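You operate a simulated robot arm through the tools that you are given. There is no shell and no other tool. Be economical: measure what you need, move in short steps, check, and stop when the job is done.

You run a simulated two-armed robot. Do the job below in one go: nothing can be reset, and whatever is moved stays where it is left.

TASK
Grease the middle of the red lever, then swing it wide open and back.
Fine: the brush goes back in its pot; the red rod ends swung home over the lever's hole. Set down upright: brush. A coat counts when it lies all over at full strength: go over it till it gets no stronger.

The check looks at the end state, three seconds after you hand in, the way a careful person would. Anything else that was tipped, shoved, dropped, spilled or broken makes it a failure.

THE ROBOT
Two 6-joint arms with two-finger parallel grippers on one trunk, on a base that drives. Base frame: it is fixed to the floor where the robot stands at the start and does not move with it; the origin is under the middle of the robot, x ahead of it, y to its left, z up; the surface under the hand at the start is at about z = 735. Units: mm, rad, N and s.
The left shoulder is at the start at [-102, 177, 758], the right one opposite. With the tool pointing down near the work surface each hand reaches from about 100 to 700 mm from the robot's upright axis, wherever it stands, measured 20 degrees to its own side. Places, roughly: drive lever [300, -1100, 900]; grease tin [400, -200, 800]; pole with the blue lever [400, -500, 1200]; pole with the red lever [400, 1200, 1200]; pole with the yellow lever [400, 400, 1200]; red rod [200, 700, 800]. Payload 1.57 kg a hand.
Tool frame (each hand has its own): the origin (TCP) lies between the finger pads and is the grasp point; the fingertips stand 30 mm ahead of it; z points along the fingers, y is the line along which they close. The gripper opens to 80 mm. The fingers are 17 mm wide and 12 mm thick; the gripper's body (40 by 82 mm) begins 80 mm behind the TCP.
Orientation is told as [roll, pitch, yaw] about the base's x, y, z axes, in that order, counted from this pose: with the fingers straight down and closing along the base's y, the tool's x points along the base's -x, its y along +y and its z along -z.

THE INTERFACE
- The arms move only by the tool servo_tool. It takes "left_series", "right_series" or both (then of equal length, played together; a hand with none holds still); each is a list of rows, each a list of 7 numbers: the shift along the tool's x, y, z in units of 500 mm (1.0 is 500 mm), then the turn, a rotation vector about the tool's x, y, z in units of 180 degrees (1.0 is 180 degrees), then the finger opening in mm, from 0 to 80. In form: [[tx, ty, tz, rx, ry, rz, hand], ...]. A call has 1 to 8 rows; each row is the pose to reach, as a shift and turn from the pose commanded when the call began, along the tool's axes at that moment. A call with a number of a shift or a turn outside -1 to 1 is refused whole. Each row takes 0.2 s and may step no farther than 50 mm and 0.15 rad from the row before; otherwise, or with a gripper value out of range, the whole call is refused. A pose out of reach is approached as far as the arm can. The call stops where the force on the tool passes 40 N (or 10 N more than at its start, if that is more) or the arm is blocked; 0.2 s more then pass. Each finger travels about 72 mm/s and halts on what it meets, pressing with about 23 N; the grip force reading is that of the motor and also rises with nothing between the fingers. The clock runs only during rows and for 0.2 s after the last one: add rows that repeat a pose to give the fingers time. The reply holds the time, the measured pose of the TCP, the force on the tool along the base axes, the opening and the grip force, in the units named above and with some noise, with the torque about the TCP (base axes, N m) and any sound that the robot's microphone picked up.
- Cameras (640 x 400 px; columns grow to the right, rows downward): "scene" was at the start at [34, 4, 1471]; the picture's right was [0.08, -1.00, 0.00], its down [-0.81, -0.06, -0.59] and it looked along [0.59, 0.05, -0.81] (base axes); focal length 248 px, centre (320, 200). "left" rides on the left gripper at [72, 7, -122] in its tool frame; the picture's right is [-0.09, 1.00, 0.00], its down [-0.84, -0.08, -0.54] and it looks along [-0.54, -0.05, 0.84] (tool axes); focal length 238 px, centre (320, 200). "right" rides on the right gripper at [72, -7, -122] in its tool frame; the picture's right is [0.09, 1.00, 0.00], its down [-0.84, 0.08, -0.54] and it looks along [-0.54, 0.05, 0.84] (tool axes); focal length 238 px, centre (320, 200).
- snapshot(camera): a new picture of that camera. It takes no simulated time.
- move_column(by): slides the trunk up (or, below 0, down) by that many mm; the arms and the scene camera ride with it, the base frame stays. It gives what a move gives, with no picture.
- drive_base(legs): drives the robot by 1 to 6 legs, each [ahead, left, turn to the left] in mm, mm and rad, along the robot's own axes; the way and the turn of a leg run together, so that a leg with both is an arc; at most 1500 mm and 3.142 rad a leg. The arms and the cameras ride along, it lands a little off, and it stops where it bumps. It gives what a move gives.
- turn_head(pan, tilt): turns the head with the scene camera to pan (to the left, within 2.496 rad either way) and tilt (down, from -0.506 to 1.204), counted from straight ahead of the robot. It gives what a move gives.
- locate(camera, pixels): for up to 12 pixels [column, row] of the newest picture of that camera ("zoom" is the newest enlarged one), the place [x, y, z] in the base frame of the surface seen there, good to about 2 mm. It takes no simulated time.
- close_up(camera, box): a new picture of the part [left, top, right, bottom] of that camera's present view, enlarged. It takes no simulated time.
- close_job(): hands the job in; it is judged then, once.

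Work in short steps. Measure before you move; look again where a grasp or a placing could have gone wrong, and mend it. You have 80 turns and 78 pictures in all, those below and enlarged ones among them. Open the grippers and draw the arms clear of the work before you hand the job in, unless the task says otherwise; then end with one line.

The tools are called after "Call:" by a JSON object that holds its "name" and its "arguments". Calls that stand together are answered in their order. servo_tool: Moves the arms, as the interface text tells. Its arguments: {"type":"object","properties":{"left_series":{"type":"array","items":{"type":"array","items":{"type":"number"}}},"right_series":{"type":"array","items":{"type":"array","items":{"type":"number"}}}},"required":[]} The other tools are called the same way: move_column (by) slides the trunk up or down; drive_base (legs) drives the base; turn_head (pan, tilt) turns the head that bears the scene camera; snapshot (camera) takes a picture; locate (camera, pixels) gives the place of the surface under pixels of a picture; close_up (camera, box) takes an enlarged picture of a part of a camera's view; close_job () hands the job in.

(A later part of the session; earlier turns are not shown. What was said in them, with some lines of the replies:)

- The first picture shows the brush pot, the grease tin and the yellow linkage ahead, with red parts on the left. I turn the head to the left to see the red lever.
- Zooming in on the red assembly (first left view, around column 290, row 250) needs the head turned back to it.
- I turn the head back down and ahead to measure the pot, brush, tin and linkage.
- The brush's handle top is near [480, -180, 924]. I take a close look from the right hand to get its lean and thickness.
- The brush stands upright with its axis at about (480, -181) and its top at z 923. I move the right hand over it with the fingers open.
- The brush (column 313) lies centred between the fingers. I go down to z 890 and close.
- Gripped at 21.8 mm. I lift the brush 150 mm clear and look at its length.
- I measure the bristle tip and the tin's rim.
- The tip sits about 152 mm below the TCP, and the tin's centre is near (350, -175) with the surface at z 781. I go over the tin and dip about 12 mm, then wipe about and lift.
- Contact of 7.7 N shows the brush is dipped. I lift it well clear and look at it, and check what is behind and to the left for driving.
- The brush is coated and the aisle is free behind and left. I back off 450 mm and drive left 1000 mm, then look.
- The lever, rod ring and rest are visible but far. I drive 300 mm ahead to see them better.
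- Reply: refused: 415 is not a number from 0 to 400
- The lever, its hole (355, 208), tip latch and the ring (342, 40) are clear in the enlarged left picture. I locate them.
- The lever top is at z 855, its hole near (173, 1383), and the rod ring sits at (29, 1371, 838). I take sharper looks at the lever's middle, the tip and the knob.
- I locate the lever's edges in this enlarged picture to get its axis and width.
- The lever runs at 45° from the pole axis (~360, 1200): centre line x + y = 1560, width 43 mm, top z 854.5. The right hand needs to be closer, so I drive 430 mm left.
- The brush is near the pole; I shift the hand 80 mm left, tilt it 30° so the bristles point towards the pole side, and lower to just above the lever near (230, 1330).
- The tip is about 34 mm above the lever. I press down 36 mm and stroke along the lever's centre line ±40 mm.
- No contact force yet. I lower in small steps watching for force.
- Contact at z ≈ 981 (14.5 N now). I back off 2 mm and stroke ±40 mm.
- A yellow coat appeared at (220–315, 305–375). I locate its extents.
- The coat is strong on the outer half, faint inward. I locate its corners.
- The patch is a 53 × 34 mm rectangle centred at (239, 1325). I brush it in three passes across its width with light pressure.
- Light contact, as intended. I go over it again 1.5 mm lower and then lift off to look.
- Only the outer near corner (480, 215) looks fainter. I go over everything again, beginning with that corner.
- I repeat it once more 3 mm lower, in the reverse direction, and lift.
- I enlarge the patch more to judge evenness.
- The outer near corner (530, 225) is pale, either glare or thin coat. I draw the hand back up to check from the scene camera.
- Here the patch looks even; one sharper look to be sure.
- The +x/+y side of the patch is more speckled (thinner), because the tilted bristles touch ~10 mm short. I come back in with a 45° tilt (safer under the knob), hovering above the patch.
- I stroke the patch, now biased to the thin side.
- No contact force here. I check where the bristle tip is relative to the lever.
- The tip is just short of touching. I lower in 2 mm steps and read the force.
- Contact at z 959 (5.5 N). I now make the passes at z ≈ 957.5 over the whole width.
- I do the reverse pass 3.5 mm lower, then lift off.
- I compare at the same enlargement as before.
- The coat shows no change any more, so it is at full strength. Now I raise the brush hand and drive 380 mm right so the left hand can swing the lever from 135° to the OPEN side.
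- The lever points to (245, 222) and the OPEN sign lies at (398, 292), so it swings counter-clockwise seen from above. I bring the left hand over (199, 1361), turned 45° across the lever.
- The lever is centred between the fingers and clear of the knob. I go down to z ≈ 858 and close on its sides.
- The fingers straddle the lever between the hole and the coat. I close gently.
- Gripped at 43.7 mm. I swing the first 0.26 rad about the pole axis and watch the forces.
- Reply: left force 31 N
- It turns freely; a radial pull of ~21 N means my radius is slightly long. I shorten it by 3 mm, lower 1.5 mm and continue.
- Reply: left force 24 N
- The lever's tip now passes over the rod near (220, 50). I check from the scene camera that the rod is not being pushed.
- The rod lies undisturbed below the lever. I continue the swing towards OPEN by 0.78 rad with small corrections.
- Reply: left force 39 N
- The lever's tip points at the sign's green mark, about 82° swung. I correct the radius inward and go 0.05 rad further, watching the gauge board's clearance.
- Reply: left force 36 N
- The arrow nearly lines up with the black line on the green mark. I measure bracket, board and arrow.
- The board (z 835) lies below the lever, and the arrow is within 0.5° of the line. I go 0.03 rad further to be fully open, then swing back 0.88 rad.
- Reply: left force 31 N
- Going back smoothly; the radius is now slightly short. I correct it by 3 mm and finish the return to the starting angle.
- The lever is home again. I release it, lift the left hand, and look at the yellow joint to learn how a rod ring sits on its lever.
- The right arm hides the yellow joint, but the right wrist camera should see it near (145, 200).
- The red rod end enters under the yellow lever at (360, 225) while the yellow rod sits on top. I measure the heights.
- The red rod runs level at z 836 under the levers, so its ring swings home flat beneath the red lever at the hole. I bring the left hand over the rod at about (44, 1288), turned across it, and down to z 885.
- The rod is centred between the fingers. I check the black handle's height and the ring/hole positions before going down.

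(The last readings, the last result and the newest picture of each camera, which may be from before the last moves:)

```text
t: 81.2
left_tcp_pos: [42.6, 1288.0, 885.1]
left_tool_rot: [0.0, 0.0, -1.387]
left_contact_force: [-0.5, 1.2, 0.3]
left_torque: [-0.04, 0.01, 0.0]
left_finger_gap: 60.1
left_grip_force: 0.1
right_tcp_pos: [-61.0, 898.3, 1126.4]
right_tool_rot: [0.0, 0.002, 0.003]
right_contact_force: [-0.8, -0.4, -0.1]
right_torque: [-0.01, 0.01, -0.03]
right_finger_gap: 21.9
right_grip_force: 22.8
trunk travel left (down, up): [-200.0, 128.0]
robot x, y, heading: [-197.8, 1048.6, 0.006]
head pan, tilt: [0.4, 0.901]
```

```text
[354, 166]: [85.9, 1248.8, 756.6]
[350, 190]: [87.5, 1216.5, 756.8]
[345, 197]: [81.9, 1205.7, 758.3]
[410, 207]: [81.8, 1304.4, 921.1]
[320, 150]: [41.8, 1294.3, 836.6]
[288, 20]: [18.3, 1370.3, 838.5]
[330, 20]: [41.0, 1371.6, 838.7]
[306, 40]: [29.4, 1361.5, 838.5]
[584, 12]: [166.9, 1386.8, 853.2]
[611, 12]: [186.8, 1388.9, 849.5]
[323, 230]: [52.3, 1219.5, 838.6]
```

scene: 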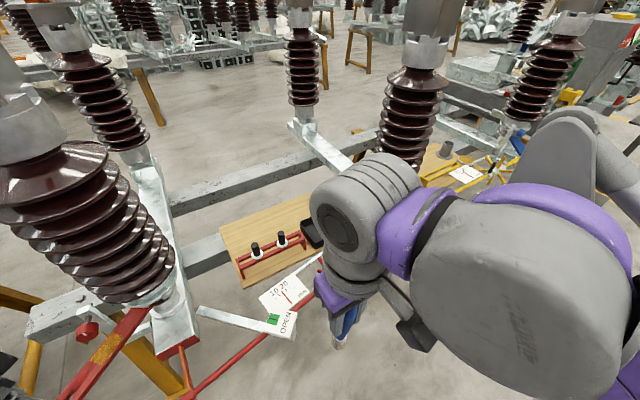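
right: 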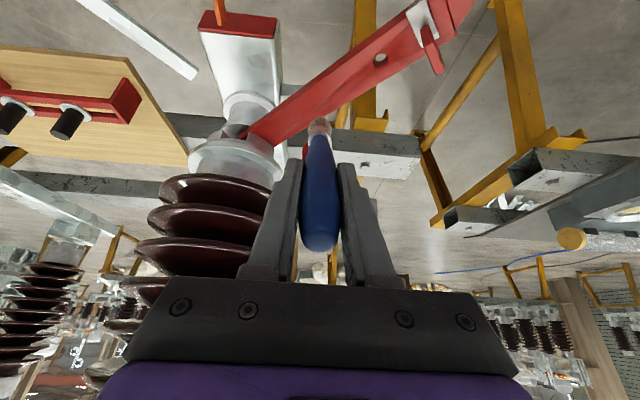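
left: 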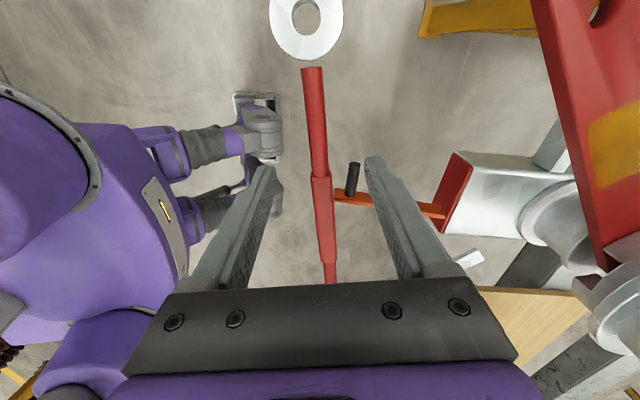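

The handle is low at z 756, so the way is free. I go down 43 mm and grip the rod.

Call:
{"name": "servo_tool", "arguments": {"left_series": [[0, 0, 0.05, 0, 0, 0, 60], [0, 0, 0.086, 0, 0, 0, 60], [0, 0, 0.086, 0, 0, 0, 30], [0, 0, 0.086, 0, 0, 0, 15], [0, 0, 0.086, 0, 0, 0, 15]]}}

```text
t: 82.4
left_tcp_pos: [43.4, 1287.2, 843.8]
left_tool_rot: [0.001, 0.0, -1.387]
left_contact_force: [-0.2, -1.0, -0.1]
left_torque: [0.01, 0.0, 0.0]
left_finger_gap: 15.1
left_grip_force: 0.1
right_tcp_pos: [-61.9, 898.6, 1125.4]
right_tool_rot: [0.0, 0.001, 0.005]
right_contact_force: [0.1, 0.3, -0.2]
right_torque: [0.02, -0.01, -0.02]
right_finger_gap: 21.8
right_grip_force: 22.5
trunk travel left (down, up): [-200.0, 128.0]
robot x, y, heading: [-198.1, 1047.4, 0.004]
head pan, tilt: [0.4, 0.901]
```

The fingers stand around the thin part of the rod with about 1 mm of play, which suits swinging. I swing it most of the way.

Call:
{"name": "servo_tool", "arguments": {"left_series": [[-0.0032, 0.0665, 0, 0, 0, 0.0144, 14], [-0.0094, 0.1325, 0, 0, 0, 0.0289, 14], [-0.0176, 0.1981, 0, 0, 0, 0.0433, 14], [-0.025, 0.2435, 0, 0, 0, 0.054, 14]]}}

Call:
{"name": "snapshot", "arguments": {"camera": "left"}}

Call:
{"name": "close_up", "arguments": {"camera": "scene", "box": [230, 170, 350, 260]}}

```text
t: 83.4
left_tcp_pos: [165.8, 1299.1, 843.7]
left_tool_rot: [0.0, 0.0, -1.557]
left_contact_force: [-1.0, 0.7, 0.3]
left_torque: [-0.02, 0.0, 0.01]
left_finger_gap: 14.0
left_grip_force: 0.0
right_tcp_pos: [-61.6, 898.5, 1125.0]
right_tool_rot: [-0.001, 0.0, 0.005]
right_contact_force: [-0.7, -0.4, 0.0]
right_torque: [0.01, 0.03, 0.0]
right_finger_gap: 22.0
right_grip_force: 23.2
trunk travel left (down, up): [-200.0, 128.0]
robot x, y, heading: [-199.5, 1044.3, 0.005]
head pan, tilt: [0.4, 0.901]
```

```text
19 pictures are left
```

left: 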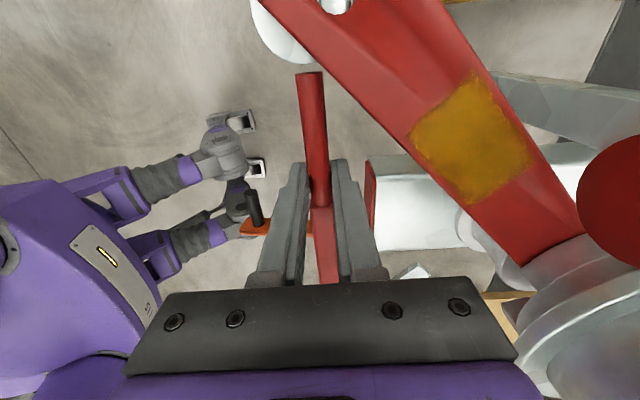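

```text
4.44 times, centred on (290, 215) of scene
```

zoom: 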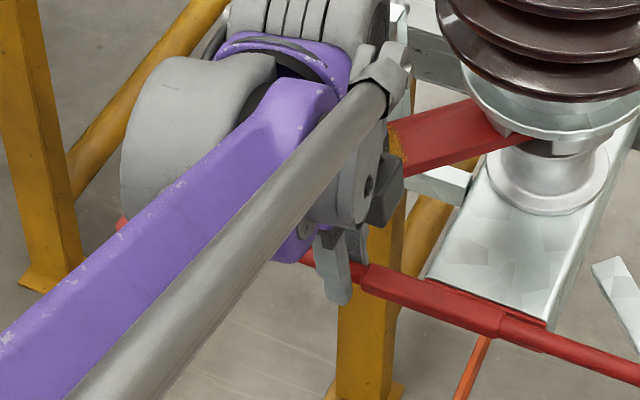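

The ring is sliding under the lever (250–320, 0–60). I enlarge the hole to judge alignment.

Call:
{"name": "close_up", "arguments": {"camera": "left", "box": [250, 0, 410, 80]}}

Call:
{"name": "locate", "arguments": {"camera": "zoom", "pixels": [[280, 10], [400, 10], [340, 45], [340, 20], [60, 100], [190, 240], [110, 150], [300, 15], [380, 20]]}}

```text
4.00 times, centred on (330, 40) of left
```

zoom: 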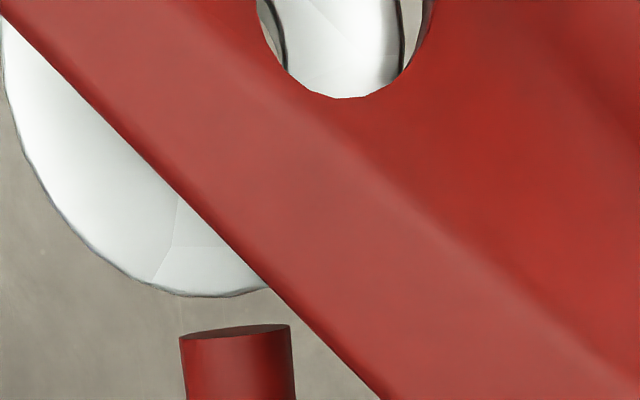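

```text
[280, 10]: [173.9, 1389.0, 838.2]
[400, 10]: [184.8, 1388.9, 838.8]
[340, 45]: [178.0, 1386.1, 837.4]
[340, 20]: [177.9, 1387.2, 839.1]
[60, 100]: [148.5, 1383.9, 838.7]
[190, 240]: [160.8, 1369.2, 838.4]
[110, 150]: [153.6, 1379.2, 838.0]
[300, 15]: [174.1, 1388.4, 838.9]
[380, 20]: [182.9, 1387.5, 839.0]
```

The ring's centre is about (164, 1386) and the hole about (178, 1388). I swing it 14 mm further (12.5 mm at the hand).

Call:
{"name": "servo_tool", "arguments": {"left_series": [[0, 0.0125, 0, 0, 0, 0.0028, 13], [0, 0.0255, 0, 0, 0, 0.0055, 13]]}}

Call:
{"name": "close_up", "arguments": {"camera": "left", "box": [230, 0, 390, 80]}}

```text
t: 84.0
left_tcp_pos: [178.3, 1299.2, 843.5]
left_tool_rot: [0.0, 0.0, -1.577]
left_contact_force: [0.2, -0.6, 1.1]
left_torque: [0.03, 0.01, 0.03]
left_finger_gap: 14.0
left_grip_force: 0.4
right_tcp_pos: [-61.7, 898.6, 1127.2]
right_tool_rot: [0.0, -0.001, 0.004]
right_contact_force: [0.1, 0.6, -0.8]
right_torque: [-0.02, 0.03, 0.02]
right_finger_gap: 21.8
right_grip_force: 23.0
trunk travel left (down, up): [-200.0, 128.0]
robot x, y, heading: [-197.5, 1048.6, 0.006]
head pan, tilt: [0.4, 0.901]
```

```text
4.00 times, centred on (310, 40) of left
```

zoom: 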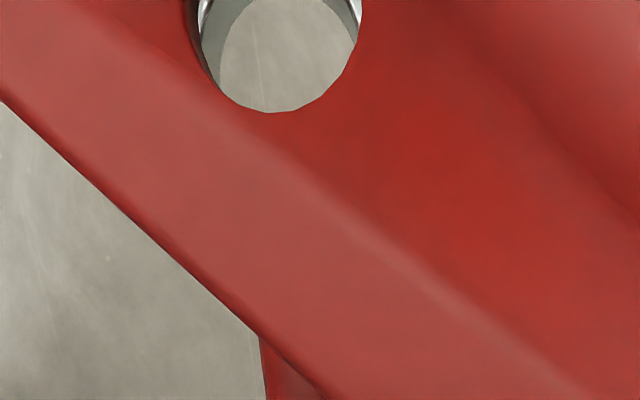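

Through the hole I now see the ring's bore. I open the fingers, lift straight up and set the camera right above the hole.

Call:
{"name": "servo_tool", "arguments": {"left_series": [[0, 0, 0, 0, 0, 0, 24], [0, 0, 0, 0, 0, 0, 30], [0, 0, -0.08, 0, 0, 0, 30], [0, 0, -0.16, 0, 0, 0, 30], [0.034, -0.014, -0.2, 0, 0, 0, 30]]}}

Call:
{"name": "close_up", "arguments": {"camera": "left", "box": [270, 10, 370, 85]}}

```text
t: 85.2
left_tcp_pos: [171.6, 1314.3, 941.4]
left_tool_rot: [-0.001, 0.001, -1.575]
left_contact_force: [-0.3, 0.0, 0.0]
left_torque: [0.0, 0.03, 0.01]
left_finger_gap: 29.9
left_grip_force: 0.1
right_tcp_pos: [-61.6, 899.6, 1125.4]
right_tool_rot: [0.001, 0.001, 0.005]
right_contact_force: [0.8, 0.2, 0.6]
right_torque: [-0.04, 0.0, 0.03]
right_finger_gap: 22.0
right_grip_force: 23.2
trunk travel left (down, up): [-200.0, 128.0]
robot x, y, heading: [-196.5, 1048.5, 0.005]
head pan, tilt: [0.4, 0.901]
```

```text
5.33 times, centred on (320, 48) of left
```

zoom: 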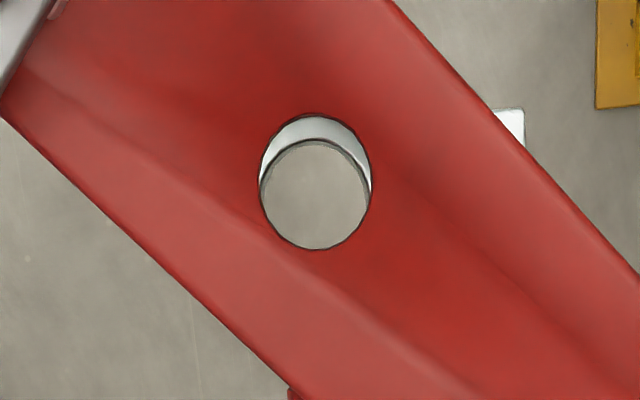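

The hole is clear but the ring's bore sits ~5 mm towards −y: the lever stands about 0.025 rad past home. I bring the closed left fingers beside the lever's far edge to nudge it back.

Call:
{"name": "servo_tool", "arguments": {"left_series": [[0.029, 0.02, 0, 0, 0, -0.042, 0], [0.058, 0.04, 0, 0, 0, -0.084, 0], [0.087, 0.06, 0, 0, 0, -0.126, 0], [0.116, 0.08, 0, 0, 0, -0.168, 0], [0.145, 0.1, 0, 0, 0, -0.21, 0], [0.176, 0.12, 0, 0, 0, -0.2515, 0], [0.176, 0.12, 0.07, 0, 0, -0.2515, 0], [0.176, 0.12, 0.14, 0, 0, -0.2515, 0]]}}

Call:
{"name": "snapshot", "arguments": {"camera": "left"}}

```text
t: 87.0
left_tcp_pos: [232.3, 1403.0, 871.9]
left_tool_rot: [0.0, 0.0, -0.783]
left_contact_force: [-0.5, 0.8, 0.3]
left_torque: [0.03, 0.01, 0.03]
left_finger_gap: 0.1
left_grip_force: 20.9
right_tcp_pos: [-61.2, 898.6, 1125.1]
right_tool_rot: [0.0, -0.001, 0.006]
right_contact_force: [-0.6, -0.1, -0.4]
right_torque: [0.0, 0.03, 0.0]
right_finger_gap: 22.1
right_grip_force: 22.6
trunk travel left (down, up): [-200.0, 128.0]
robot x, y, heading: [-199.3, 1046.9, 0.008]
head pan, tilt: [0.4, 0.901]
```

```text
14 pictures are left
```

left: 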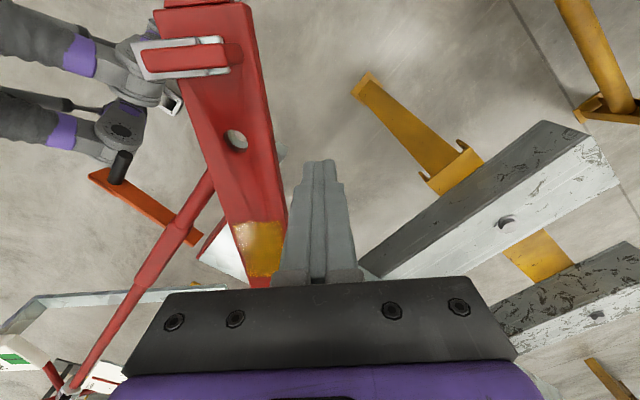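

The fingers are about 14 mm off the lever's edge. I move in and push carefully, 18 mm in all.

Call:
{"name": "servo_tool", "arguments": {"left_series": [[0, -0.02, 0, 0, 0, 0, 0], [0, -0.028, 0, 0, 0, 0, 0], [0, -0.032, 0, 0, 0, 0, 0], [0, -0.036, 0, 0, 0, 0, 0]]}}

Call:
{"name": "close_up", "arguments": {"camera": "left", "box": [180, 90, 340, 210]}}

```text
t: 88.0
left_tcp_pos: [218.8, 1388.5, 872.2]
left_tool_rot: [0.001, 0.0, -0.785]
left_contact_force: [-0.1, 1.0, -0.9]
left_torque: [0.02, -0.02, -0.02]
left_finger_gap: 0.0
left_grip_force: 21.9
right_tcp_pos: [-62.0, 898.0, 1126.2]
right_tool_rot: [0.0, 0.001, 0.005]
right_contact_force: [0.3, 0.1, -0.6]
right_torque: [0.0, 0.01, -0.02]
right_finger_gap: 21.9
right_grip_force: 23.0
trunk travel left (down, up): [-200.0, 128.0]
robot x, y, heading: [-190.5, 1048.3, 0.009]
head pan, tilt: [0.4, 0.901]
```

```text
3.33 times, centred on (260, 150) of left
```

zoom: 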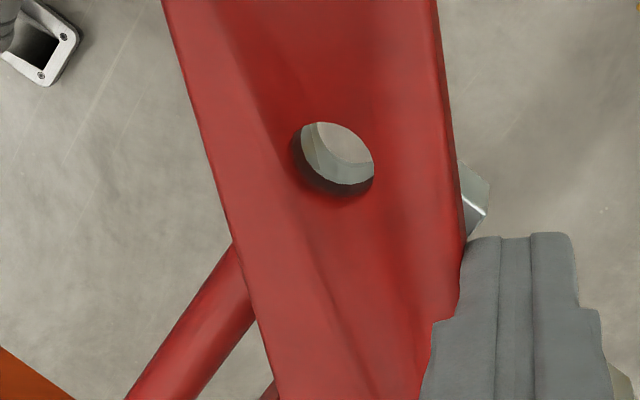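

The hand is now at the sum 1607 that corresponds to the lever's home edge, so the lever should be nudged home. I back off, rise and look straight down the hole again.

Call:
{"name": "servo_tool", "arguments": {"left_series": [[0, 0.02, 0, 0, 0, 0, 0], [0, 0.02, -0.1, 0, 0, 0, 0], [0, 0.02, -0.15, 0, 0, 0.042, 0], [-0.01, -0.02, -0.15, 0, 0, 0.084, 0], [-0.02, -0.06, -0.15, 0, 0, 0.126, 0], [-0.03, -0.1, -0.15, 0, 0, 0.168, 0], [-0.034, -0.14, -0.15, 0, 0, 0.21, 0], [-0.0368, -0.1725, -0.15, 0, 0, 0.2515, 0]]}}

Call:
{"name": "close_up", "arguments": {"camera": "left", "box": [270, 10, 370, 85]}}

```text
t: 89.8
left_tcp_pos: [171.9, 1315.6, 948.5]
left_tool_rot: [0.0, 0.001, -1.575]
left_contact_force: [-0.3, 0.0, -0.1]
left_torque: [-0.02, 0.03, -0.02]
left_finger_gap: 0.1
left_grip_force: 21.6
right_tcp_pos: [-61.5, 898.1, 1127.5]
right_tool_rot: [0.0, 0.001, 0.005]
right_contact_force: [-0.1, 0.2, -0.5]
right_torque: [-0.04, 0.0, -0.02]
right_finger_gap: 21.9
right_grip_force: 22.5
trunk travel left (down, up): [-200.0, 128.0]
robot x, y, heading: [-202.5, 1044.6, 0.004]
head pan, tilt: [0.4, 0.901]
```

```text
5.33 times, centred on (320, 48) of left
```

zoom: 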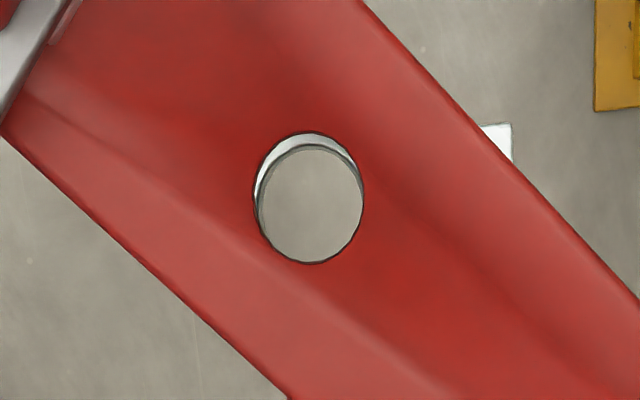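

The bore is now off by only ~2 mm. One more small nudge makes it true: I go back beside the lever's far edge.

Call:
{"name": "servo_tool", "arguments": {"left_series": [[0.029, 0.02, 0, 0, 0, -0.042, 0], [0.058, 0.04, 0, 0, 0, -0.084, 0], [0.087, 0.06, 0, 0, 0, -0.126, 0], [0.116, 0.08, 0, 0, 0, -0.168, 0], [0.145, 0.1, 0, 0, 0, -0.21, 0], [0.1748, 0.1208, 0.02, 0, 0, -0.2515, 0], [0.1748, 0.1208, 0.09, 0, 0, -0.2515, 0], [0.1748, 0.1208, 0.153, 0, 0, -0.2515, 0]]}}

```text
t: 91.6
left_tcp_pos: [232.4, 1401.7, 872.5]
left_tool_rot: [-0.001, -0.001, -0.783]
left_contact_force: [0.9, 0.0, -0.1]
left_torque: [0.04, 0.01, -0.01]
left_finger_gap: 0.3
left_grip_force: 21.8
right_tcp_pos: [-61.0, 897.9, 1125.0]
right_tool_rot: [-0.001, -0.002, 0.005]
right_contact_force: [0.1, -0.3, -1.0]
right_torque: [0.02, 0.01, 0.02]
right_finger_gap: 22.1
right_grip_force: 23.3
trunk travel left (down, up): [-200.0, 128.0]
robot x, y, heading: [-194.8, 1050.9, -0.0]
head pan, tilt: [0.4, 0.901]
```

I push 21 mm in slowly (2 mm more than before), then back off and rise.

Call:
{"name": "servo_tool", "arguments": {"left_series": [[0, -0.025, 0, 0, 0, 0, 0], [0, -0.035, 0, 0, 0, 0, 0], [0, -0.039, 0, 0, 0, 0, 0], [0, -0.0423, 0, 0, 0, 0, 0], [0, -0.0423, 0, 0, 0, 0, 0], [0, -0.02, 0, 0, 0, 0, 0], [0, -0.01, -0.08, 0, 0, 0, 0], [0, -0.01, -0.15, 0, 0, 0, 0]]}}

Call:
{"name": "servo_tool", "arguments": {"left_series": [[-0.005, -0.03, 0, 0, 0, 0.042, 30], [-0.01, -0.06, 0, 0, 0, 0.084, 30], [-0.02, -0.1, 0, 0, 0, 0.126, 30], [-0.03, -0.14, 0, 0, 0, 0.168, 30], [-0.037, -0.18, 0, 0, 0, 0.21, 30], [-0.037, -0.2, 0, 0, 0, 0.2515, 30]]}}

Call:
{"name": "close_up", "arguments": {"camera": "left", "box": [270, 10, 370, 85]}}

```text
t: 93.4
left_tcp_pos: [230.3, 1398.3, 946.3]
left_tool_rot: [0.001, 0.001, -0.786]
left_contact_force: [-0.1, 0.6, -1.0]
left_torque: [0.01, -0.03, -0.03]
left_finger_gap: 0.2
left_grip_force: 21.7
right_tcp_pos: [-63.6, 898.5, 1126.7]
right_tool_rot: [-0.001, 0.001, 0.005]
right_contact_force: [0.3, 1.2, -0.1]
right_torque: [0.01, -0.02, -0.02]
right_finger_gap: 21.8
right_grip_force: 22.8
trunk travel left (down, up): [-200.0, 128.0]
robot x, y, heading: [-198.5, 1049.3, 0.003]
head pan, tilt: [0.4, 0.901]
```

```text
t: 94.8
left_tcp_pos: [170.7, 1316.3, 945.0]
left_tool_rot: [-0.001, -0.001, -1.576]
left_contact_force: [0.0, 1.3, 1.1]
left_torque: [-0.01, -0.01, 0.0]
left_finger_gap: 29.7
left_grip_force: 0.2
right_tcp_pos: [-63.7, 898.2, 1125.0]
right_tool_rot: [-0.001, 0.001, 0.006]
right_contact_force: [0.0, -0.5, -0.8]
right_torque: [0.01, 0.01, 0.01]
right_finger_gap: 21.9
right_grip_force: 22.6
trunk travel left (down, up): [-200.0, 128.0]
robot x, y, heading: [-190.8, 1048.9, 0.001]
head pan, tilt: [0.4, 0.901]
```

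```text
5.33 times, centred on (320, 48) of left
```

zoom: 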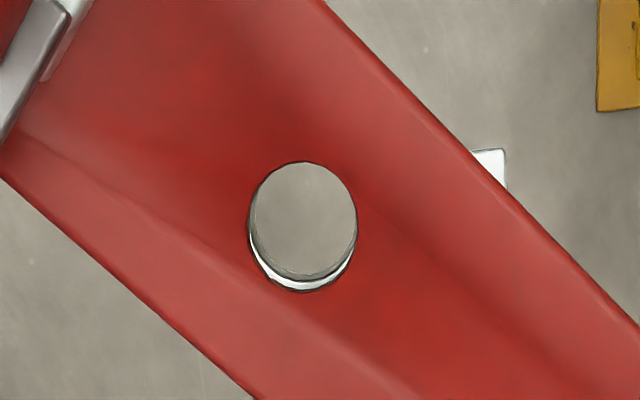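

The hole and bore now coincide to about 1.4 mm of a 19 mm bore, which is home. I raise and retract the left hand (rows in small steps) before driving.

Call:
{"name": "servo_tool", "arguments": {"left_series": [[0, 0, -0.08, 0, 0, 0, 40], [0, 0, -0.17, 0, 0, 0, 60], [0, -0.06, -0.24, 0, 0, -0.04, 80], [0, -0.12, -0.3, 0, 0, -0.08, 80], [0, -0.18, -0.36, 0, 0, -0.12, 80], [0, -0.24, -0.42, 0, 0, -0.16, 80], [0, -0.3, -0.46, 0, 0, -0.2, 80], [0, -0.32, -0.5, 0, 0, -0.24, 80]]}}

Call:
{"name": "close_up", "arguments": {"camera": "scene", "box": [210, 160, 400, 300]}}

Call:
{"name": "drive_base", "arguments": {"legs": [[-250, 0, 0], [0, -1045, 0]]}}

```text
t: 96.6
left_tcp_pos: [10.0, 1315.8, 1197.4]
left_tool_rot: [0.0, -0.001, -0.819]
left_contact_force: [-1.3, -0.1, 0.0]
left_torque: [0.03, -0.02, -0.03]
left_finger_gap: 79.8
left_grip_force: 0.1
right_tcp_pos: [-61.9, 897.3, 1125.3]
right_tool_rot: [0.0, 0.0, 0.006]
right_contact_force: [-0.5, -0.4, -1.1]
right_torque: [0.01, 0.04, 0.0]
right_finger_gap: 22.1
right_grip_force: 23.1
trunk travel left (down, up): [-200.0, 128.0]
robot x, y, heading: [-200.0, 1048.7, 0.006]
head pan, tilt: [0.4, 0.901]
```

```text
2.86 times, centred on (305, 230) of scene
```

zoom: 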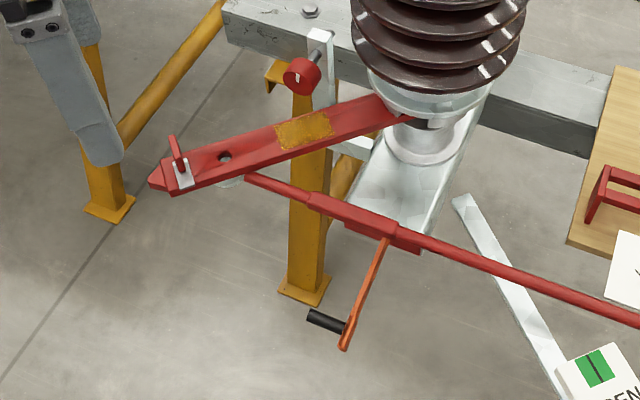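

```text
t: 107.4
left_tcp_pos: [-226.7, 285.8, 1197.5]
left_tool_rot: [-0.002, -0.001, -0.798]
left_contact_force: [0.2, -0.2, -0.4]
left_torque: [0.01, -0.01, -0.06]
left_finger_gap: 80.2
left_grip_force: 0.1
right_tcp_pos: [-290.6, -131.7, 1125.8]
right_tool_rot: [0.0, -0.001, 0.027]
right_contact_force: [-0.4, -0.5, -0.3]
right_torque: [0.01, -0.02, -0.01]
right_finger_gap: 22.1
right_grip_force: 22.8
trunk travel left (down, up): [-200.0, 128.0]
robot x, y, heading: [-428.7, 13.6, 0.023]
head pan, tilt: [0.4, 0.901]
```

The red rod is home. I drive ahead to the starting place, correcting the heading.

Call:
{"name": "drive_base", "arguments": {"legs": [[425, -22, -0.023]]}}

Call:
{"name": "turn_head", "arguments": {"pan": -0.1, "tilt": 0.9}}

Call:
{"name": "snapshot", "arguments": {"camera": "scene"}}

```text
t: 110.0
left_tcp_pos: [214.8, 266.2, 1197.4]
left_tool_rot: [-0.001, 0.0, -0.824]
left_contact_force: [-0.4, -0.1, 0.2]
left_torque: [-0.03, 0.0, -0.01]
left_finger_gap: 79.8
left_grip_force: 0.1
right_tcp_pos: [142.7, -150.6, 1125.5]
right_tool_rot: [-0.001, 0.002, 0.003]
right_contact_force: [-0.2, 0.2, 0.4]
right_torque: [-0.01, 0.0, 0.02]
right_finger_gap: 22.0
right_grip_force: 22.7
trunk travel left (down, up): [-200.0, 128.0]
robot x, y, heading: [5.4, -4.5, -0.004]
head pan, tilt: [0.4, 0.901]
```

```text
t: 111.0
left_tcp_pos: [215.5, 265.2, 1197.7]
left_tool_rot: [0.0, 0.0, -0.824]
left_contact_force: [-0.2, 0.4, -0.6]
left_torque: [0.01, 0.02, 0.03]
left_finger_gap: 80.1
left_grip_force: 0.1
right_tcp_pos: [142.2, -149.2, 1125.6]
right_tool_rot: [0.001, 0.0, 0.004]
right_contact_force: [-0.1, -0.3, -1.2]
right_torque: [0.01, -0.02, 0.01]
right_finger_gap: 21.8
right_grip_force: 22.9
trunk travel left (down, up): [-200.0, 128.0]
robot x, y, heading: [5.0, 0.8, 0.006]
head pan, tilt: [-0.099, 0.901]
```

```text
9 pictures are left
```

scene: 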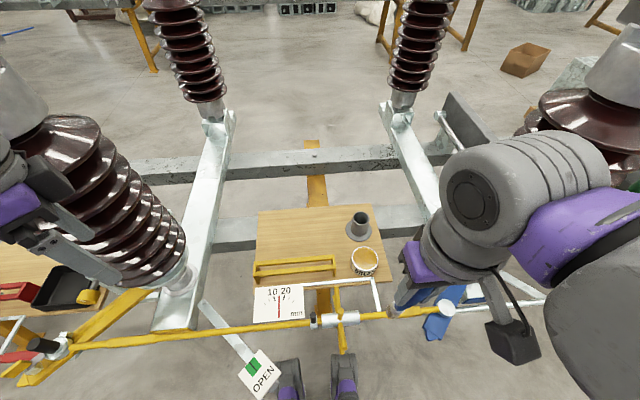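

The pot is free at (360, 220). I enlarge it to measure the rim.

Call:
{"name": "close_up", "arguments": {"camera": "scene", "box": [330, 195, 394, 245]}}

Call:
{"name": "locate", "arguments": {"camera": "zoom", "pixels": [[235, 190], [372, 190], [300, 140], [300, 237], [220, 350], [300, 200], [390, 290]]}}

```text
8.00 times, centred on (362, 220) of scene
```

zoom: 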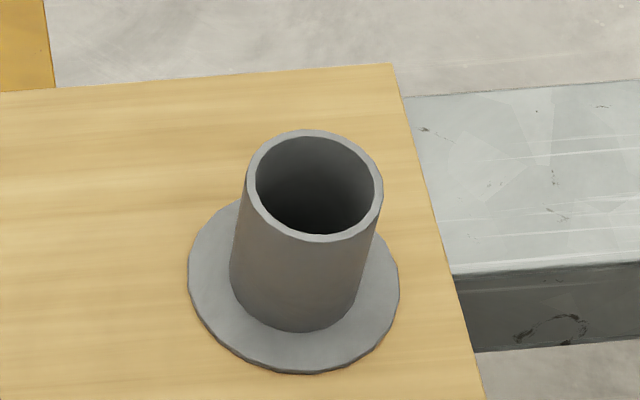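

```text
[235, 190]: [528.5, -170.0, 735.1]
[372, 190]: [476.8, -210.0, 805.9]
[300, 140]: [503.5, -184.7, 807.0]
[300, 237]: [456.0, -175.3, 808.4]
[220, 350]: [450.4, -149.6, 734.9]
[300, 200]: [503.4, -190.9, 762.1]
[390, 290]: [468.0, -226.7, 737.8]
```

The pot is unmoved, centre (480, -182), rim z 807. I bring the brush over it at the present height.

Call:
{"name": "servo_tool", "arguments": {"right_series": [[-0.09, -0.01, 0, 0, 0, 0, 0], [-0.18, -0.02, 0, 0, 0, 0, 0], [-0.27, -0.03, 0, 0, 0, 0, 0], [-0.36, -0.04, 0, 0, 0, 0, 0], [-0.45, -0.05, 0, 0, 0, 0, 0], [-0.54, -0.06, 0, 0, 0, 0, 0], [-0.63, -0.064, 0, 0, 0, 0, 0], [-0.676, -0.065, 0, 0, 0, 0, 0]]}}

Call:
{"name": "servo_tool", "arguments": {"right_series": [[0, 0, 0.08, 0, 0, 0, 0], [0, 0, 0.16, 0, 0, 0, 0], [0, 0, 0.24, 0, 0, 0, 0], [0, 0, 0.28, 0, 0, 0, 0]]}}

Call:
{"name": "close_up", "arguments": {"camera": "left", "box": [0, 60, 240, 260]}}

Call:
{"name": "close_up", "arguments": {"camera": "scene", "box": [320, 150, 420, 250]}}

```text
t: 112.8
left_tcp_pos: [214.8, 266.1, 1197.4]
left_tool_rot: [0.001, -0.001, -0.826]
left_contact_force: [0.1, 0.0, -0.9]
left_torque: [-0.04, -0.03, -0.02]
left_finger_gap: 79.7
left_grip_force: 0.1
right_tcp_pos: [481.8, -182.7, 1126.9]
right_tool_rot: [0.0, 0.001, 0.004]
right_contact_force: [0.6, -0.2, -0.6]
right_torque: [0.0, -0.04, 0.01]
right_finger_gap: 21.8
right_grip_force: 23.2
trunk travel left (down, up): [-200.0, 128.0]
robot x, y, heading: [5.1, 0.6, 0.005]
head pan, tilt: [-0.099, 0.901]
```

```text
t: 113.8
left_tcp_pos: [215.7, 266.1, 1196.6]
left_tool_rot: [-0.001, -0.001, -0.824]
left_contact_force: [-0.1, -0.1, 0.6]
left_torque: [0.01, 0.01, 0.0]
left_finger_gap: 80.3
left_grip_force: 0.1
right_tcp_pos: [479.2, -180.6, 985.4]
right_tool_rot: [0.0, -0.001, 0.004]
right_contact_force: [-0.1, 0.3, 0.2]
right_torque: [0.01, 0.02, -0.04]
right_finger_gap: 22.0
right_grip_force: 23.5
trunk travel left (down, up): [-200.0, 128.0]
robot x, y, heading: [6.6, -1.1, 0.006]
head pan, tilt: [-0.099, 0.901]
```

```text
2.00 times, centred on (120, 160) of left
```

zoom: 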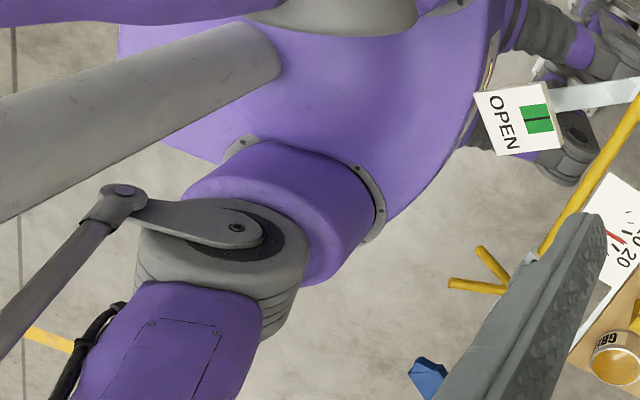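

```text
4.00 times, centred on (370, 200) of scene
```

zoom: 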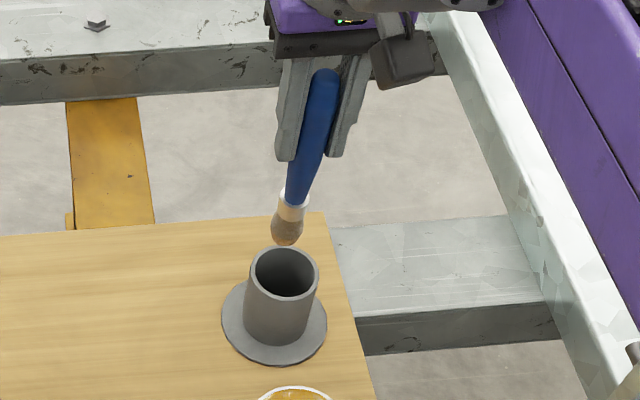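

I measure the brush's tip, ferrule and handle to see whether it is still upright over the pot.

Call:
{"name": "locate", "arguments": {"camera": "zoom", "pixels": [[287, 238], [290, 222], [293, 205], [303, 180], [310, 150], [318, 110], [320, 78], [284, 297], [283, 250]]}}

```text
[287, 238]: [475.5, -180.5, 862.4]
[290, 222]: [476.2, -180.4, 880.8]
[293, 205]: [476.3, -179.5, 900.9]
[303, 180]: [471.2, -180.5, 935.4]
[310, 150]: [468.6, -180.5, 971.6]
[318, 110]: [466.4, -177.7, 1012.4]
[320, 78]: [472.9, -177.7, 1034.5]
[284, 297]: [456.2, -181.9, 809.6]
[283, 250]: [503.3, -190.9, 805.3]
```

The brush is upright and centred, having slid about 15 mm up in the grip. I lower it to z ≈ 882, short of the bottom.

Call:
{"name": "servo_tool", "arguments": {"right_series": [[0.0, -0.002, 0.08, 0, 0, 0, 0], [0.0, -0.002, 0.15, 0, 0, 0, 0], [0.0, -0.002, 0.19, 0, 0, 0, 0], [0.0, -0.002, 0.206, 0, 0, 0, 0]]}}

Call:
{"name": "servo_tool", "arguments": {"right_series": [[0, 0, 0.006, 0, 0, 0, 0], [0, 0, 0.01, 0, 0, 0, 0]]}}

```text
t: 114.8
left_tcp_pos: [214.7, 266.1, 1196.7]
left_tool_rot: [0.0, 0.001, -0.824]
left_contact_force: [-0.4, 0.0, -0.1]
left_torque: [0.01, 0.03, 0.03]
left_finger_gap: 80.1
left_grip_force: 0.1
right_tcp_pos: [479.3, -183.1, 882.6]
right_tool_rot: [0.001, -0.001, 0.002]
right_contact_force: [-0.3, 0.0, -0.9]
right_torque: [0.02, 0.0, 0.03]
right_finger_gap: 22.1
right_grip_force: 22.8
trunk travel left (down, up): [-200.0, 128.0]
robot x, y, heading: [7.8, -3.4, 0.005]
head pan, tilt: [-0.099, 0.901]
```

```text
t: 115.4
left_tcp_pos: [215.3, 266.3, 1196.7]
left_tool_rot: [0.001, 0.001, -0.824]
left_contact_force: [-0.1, 0.1, -0.1]
left_torque: [-0.01, 0.0, 0.0]
left_finger_gap: 79.9
left_grip_force: 0.0
right_tcp_pos: [479.9, -182.6, 877.9]
right_tool_rot: [0.001, 0.001, 0.004]
right_contact_force: [-0.6, 0.1, -0.8]
right_torque: [-0.01, 0.02, 0.02]
right_finger_gap: 22.1
right_grip_force: 23.1
trunk travel left (down, up): [-200.0, 128.0]
robot x, y, heading: [4.5, -2.7, 0.007]
head pan, tilt: [-0.099, 0.901]
```

No contact yet at z 878. I lower further in 2–3 mm steps.

Call:
{"name": "servo_tool", "arguments": {"right_series": [[0, 0, 0.005, 0, 0, 0, 0], [0, 0, 0.01, 0, 0, 0, 0]]}}

Call:
{"name": "servo_tool", "arguments": {"right_series": [[0, 0, 0.004, 0, 0, 0, 0], [0, 0, 0.008, 0, 0, 0, 0]]}}

```text
t: 116.0
left_tcp_pos: [214.5, 266.4, 1197.7]
left_tool_rot: [-0.002, -0.002, -0.825]
left_contact_force: [-0.6, -0.2, 0.9]
left_torque: [0.0, 0.0, -0.01]
left_finger_gap: 80.2
left_grip_force: 0.2
right_tcp_pos: [479.2, -182.9, 874.3]
right_tool_rot: [-0.003, -0.001, 0.002]
right_contact_force: [1.1, -1.3, 18.4]
right_torque: [-0.15, -0.07, 0.02]
right_finger_gap: 22.5
right_grip_force: 23.0
trunk travel left (down, up): [-200.0, 128.0]
robot x, y, heading: [6.1, -3.8, -0.001]
head pan, tilt: [-0.099, 0.901]
```

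```text
t: 116.6
left_tcp_pos: [213.7, 265.8, 1197.7]
left_tool_rot: [0.0, -0.002, -0.823]
left_contact_force: [-0.4, 0.6, -0.8]
left_torque: [0.0, -0.02, 0.0]
left_finger_gap: 80.0
left_grip_force: 0.1
right_tcp_pos: [478.9, -182.4, 870.5]
right_tool_rot: [-0.002, -0.003, 0.005]
right_contact_force: [-0.1, -3.5, 19.4]
right_torque: [-0.36, -0.03, 0.0]
right_finger_gap: 22.4
right_grip_force: 22.5
trunk travel left (down, up): [-200.0, 128.0]
robot x, y, heading: [6.1, -1.7, 0.003]
head pan, tilt: [-0.099, 0.901]
```

The brush stands on the pot's bottom (19 N). I ease up a little, open the fingers and lift straight off.

Call:
{"name": "servo_tool", "arguments": {"right_series": [[0, 0, -0.003, 0, 0, 0, 22], [0, 0, -0.003, 0, 0, 0, 35], [0, 0, -0.003, 0, 0, 0, 55], [0, 0, -0.003, 0, 0, 0, 60], [0, 0, -0.06, 0, 0, 0, 60], [0, 0, -0.14, 0, 0, 0, 60], [0, 0, -0.23, 0, 0, 0, 60], [0, 0, -0.32, 0, 0, 0, 60]]}}

Call:
{"name": "close_up", "arguments": {"camera": "scene", "box": [300, 150, 440, 300]}}

```text
t: 118.4
left_tcp_pos: [214.9, 266.0, 1197.7]
left_tool_rot: [-0.001, 0.0, -0.825]
left_contact_force: [0.7, -0.1, -0.1]
left_torque: [0.02, 0.04, -0.02]
left_finger_gap: 79.8
left_grip_force: 0.0
right_tcp_pos: [481.4, -181.7, 1028.2]
right_tool_rot: [-0.001, 0.0, 0.002]
right_contact_force: [0.1, -0.4, -0.6]
right_torque: [-0.01, -0.03, -0.01]
right_finger_gap: 60.0
right_grip_force: 0.0
trunk travel left (down, up): [-200.0, 128.0]
robot x, y, heading: [1.1, 1.6, 0.001]
head pan, tilt: [-0.099, 0.901]
```

```text
2.67 times, centred on (370, 225) of scene
```

zoom: 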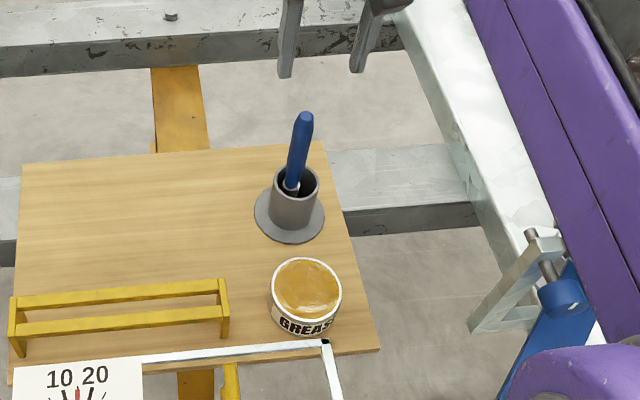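

The brush stands upright in its pot. I draw the right hand up and back.

Call:
{"name": "servo_tool", "arguments": {"right_series": [[0, 0, -0.09, 0, 0, 0, 80], [0, 0, -0.18, 0, 0, 0, 80], [0.09, 0, -0.2, 0, 0, 0, 80], [0.18, 0, -0.2, 0, 0, 0, 80], [0.27, 0, -0.2, 0, 0, 0, 80]]}}

Call:
{"name": "turn_head", "arguments": {"pan": 1.15, "tilt": 0.55}}

Call:
{"name": "close_up", "arguments": {"camera": "scene", "box": [200, 120, 400, 300]}}

```text
t: 119.6
left_tcp_pos: [213.4, 265.2, 1198.1]
left_tool_rot: [0.001, -0.001, -0.825]
left_contact_force: [-0.9, -0.2, 0.3]
left_torque: [0.04, 0.0, -0.01]
left_finger_gap: 79.9
left_grip_force: 0.0
right_tcp_pos: [342.2, -179.8, 1126.8]
right_tool_rot: [-0.001, -0.001, 0.003]
right_contact_force: [-0.6, 0.3, 0.0]
right_torque: [0.01, -0.02, 0.01]
right_finger_gap: 79.8
right_grip_force: 0.1
trunk travel left (down, up): [-200.0, 128.0]
robot x, y, heading: [8.4, -2.0, 0.001]
head pan, tilt: [-0.099, 0.901]
```

```text
t: 121.0
left_tcp_pos: [215.7, 265.9, 1197.2]
left_tool_rot: [0.002, 0.0, -0.823]
left_contact_force: [0.1, 0.6, -0.1]
left_torque: [0.01, -0.02, 0.02]
left_finger_gap: 80.0
left_grip_force: 0.1
right_tcp_pos: [344.3, -181.6, 1128.3]
right_tool_rot: [0.0, 0.0, 0.002]
right_contact_force: [0.3, 0.8, 0.1]
right_torque: [0.03, 0.01, -0.02]
right_finger_gap: 79.8
right_grip_force: 0.0
trunk travel left (down, up): [-200.0, 128.0]
robot x, y, heading: [6.1, -0.1, -0.002]
head pan, tilt: [1.15, 0.55]
```

```text
2.22 times, centred on (300, 210) of scene
```

zoom: 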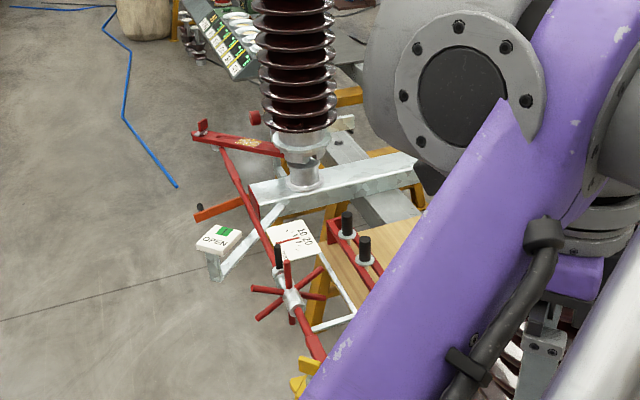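

The lever is home with its coat on, the rod end is at the hole, the brush is in its pot, and both hands are open and clear. I hand in.

Call:
{"name": "close_job", "arguments": {}}

```text
The job is handed in.
```

I greased the middle of the red lever, swung it open to the OPEN mark and back home, and put the brush upright in its pot. The red rod is home too: its ring lies just under the lever, since the rod runs below the levers, with its bore about 1.4 mm off the centre of the hole.
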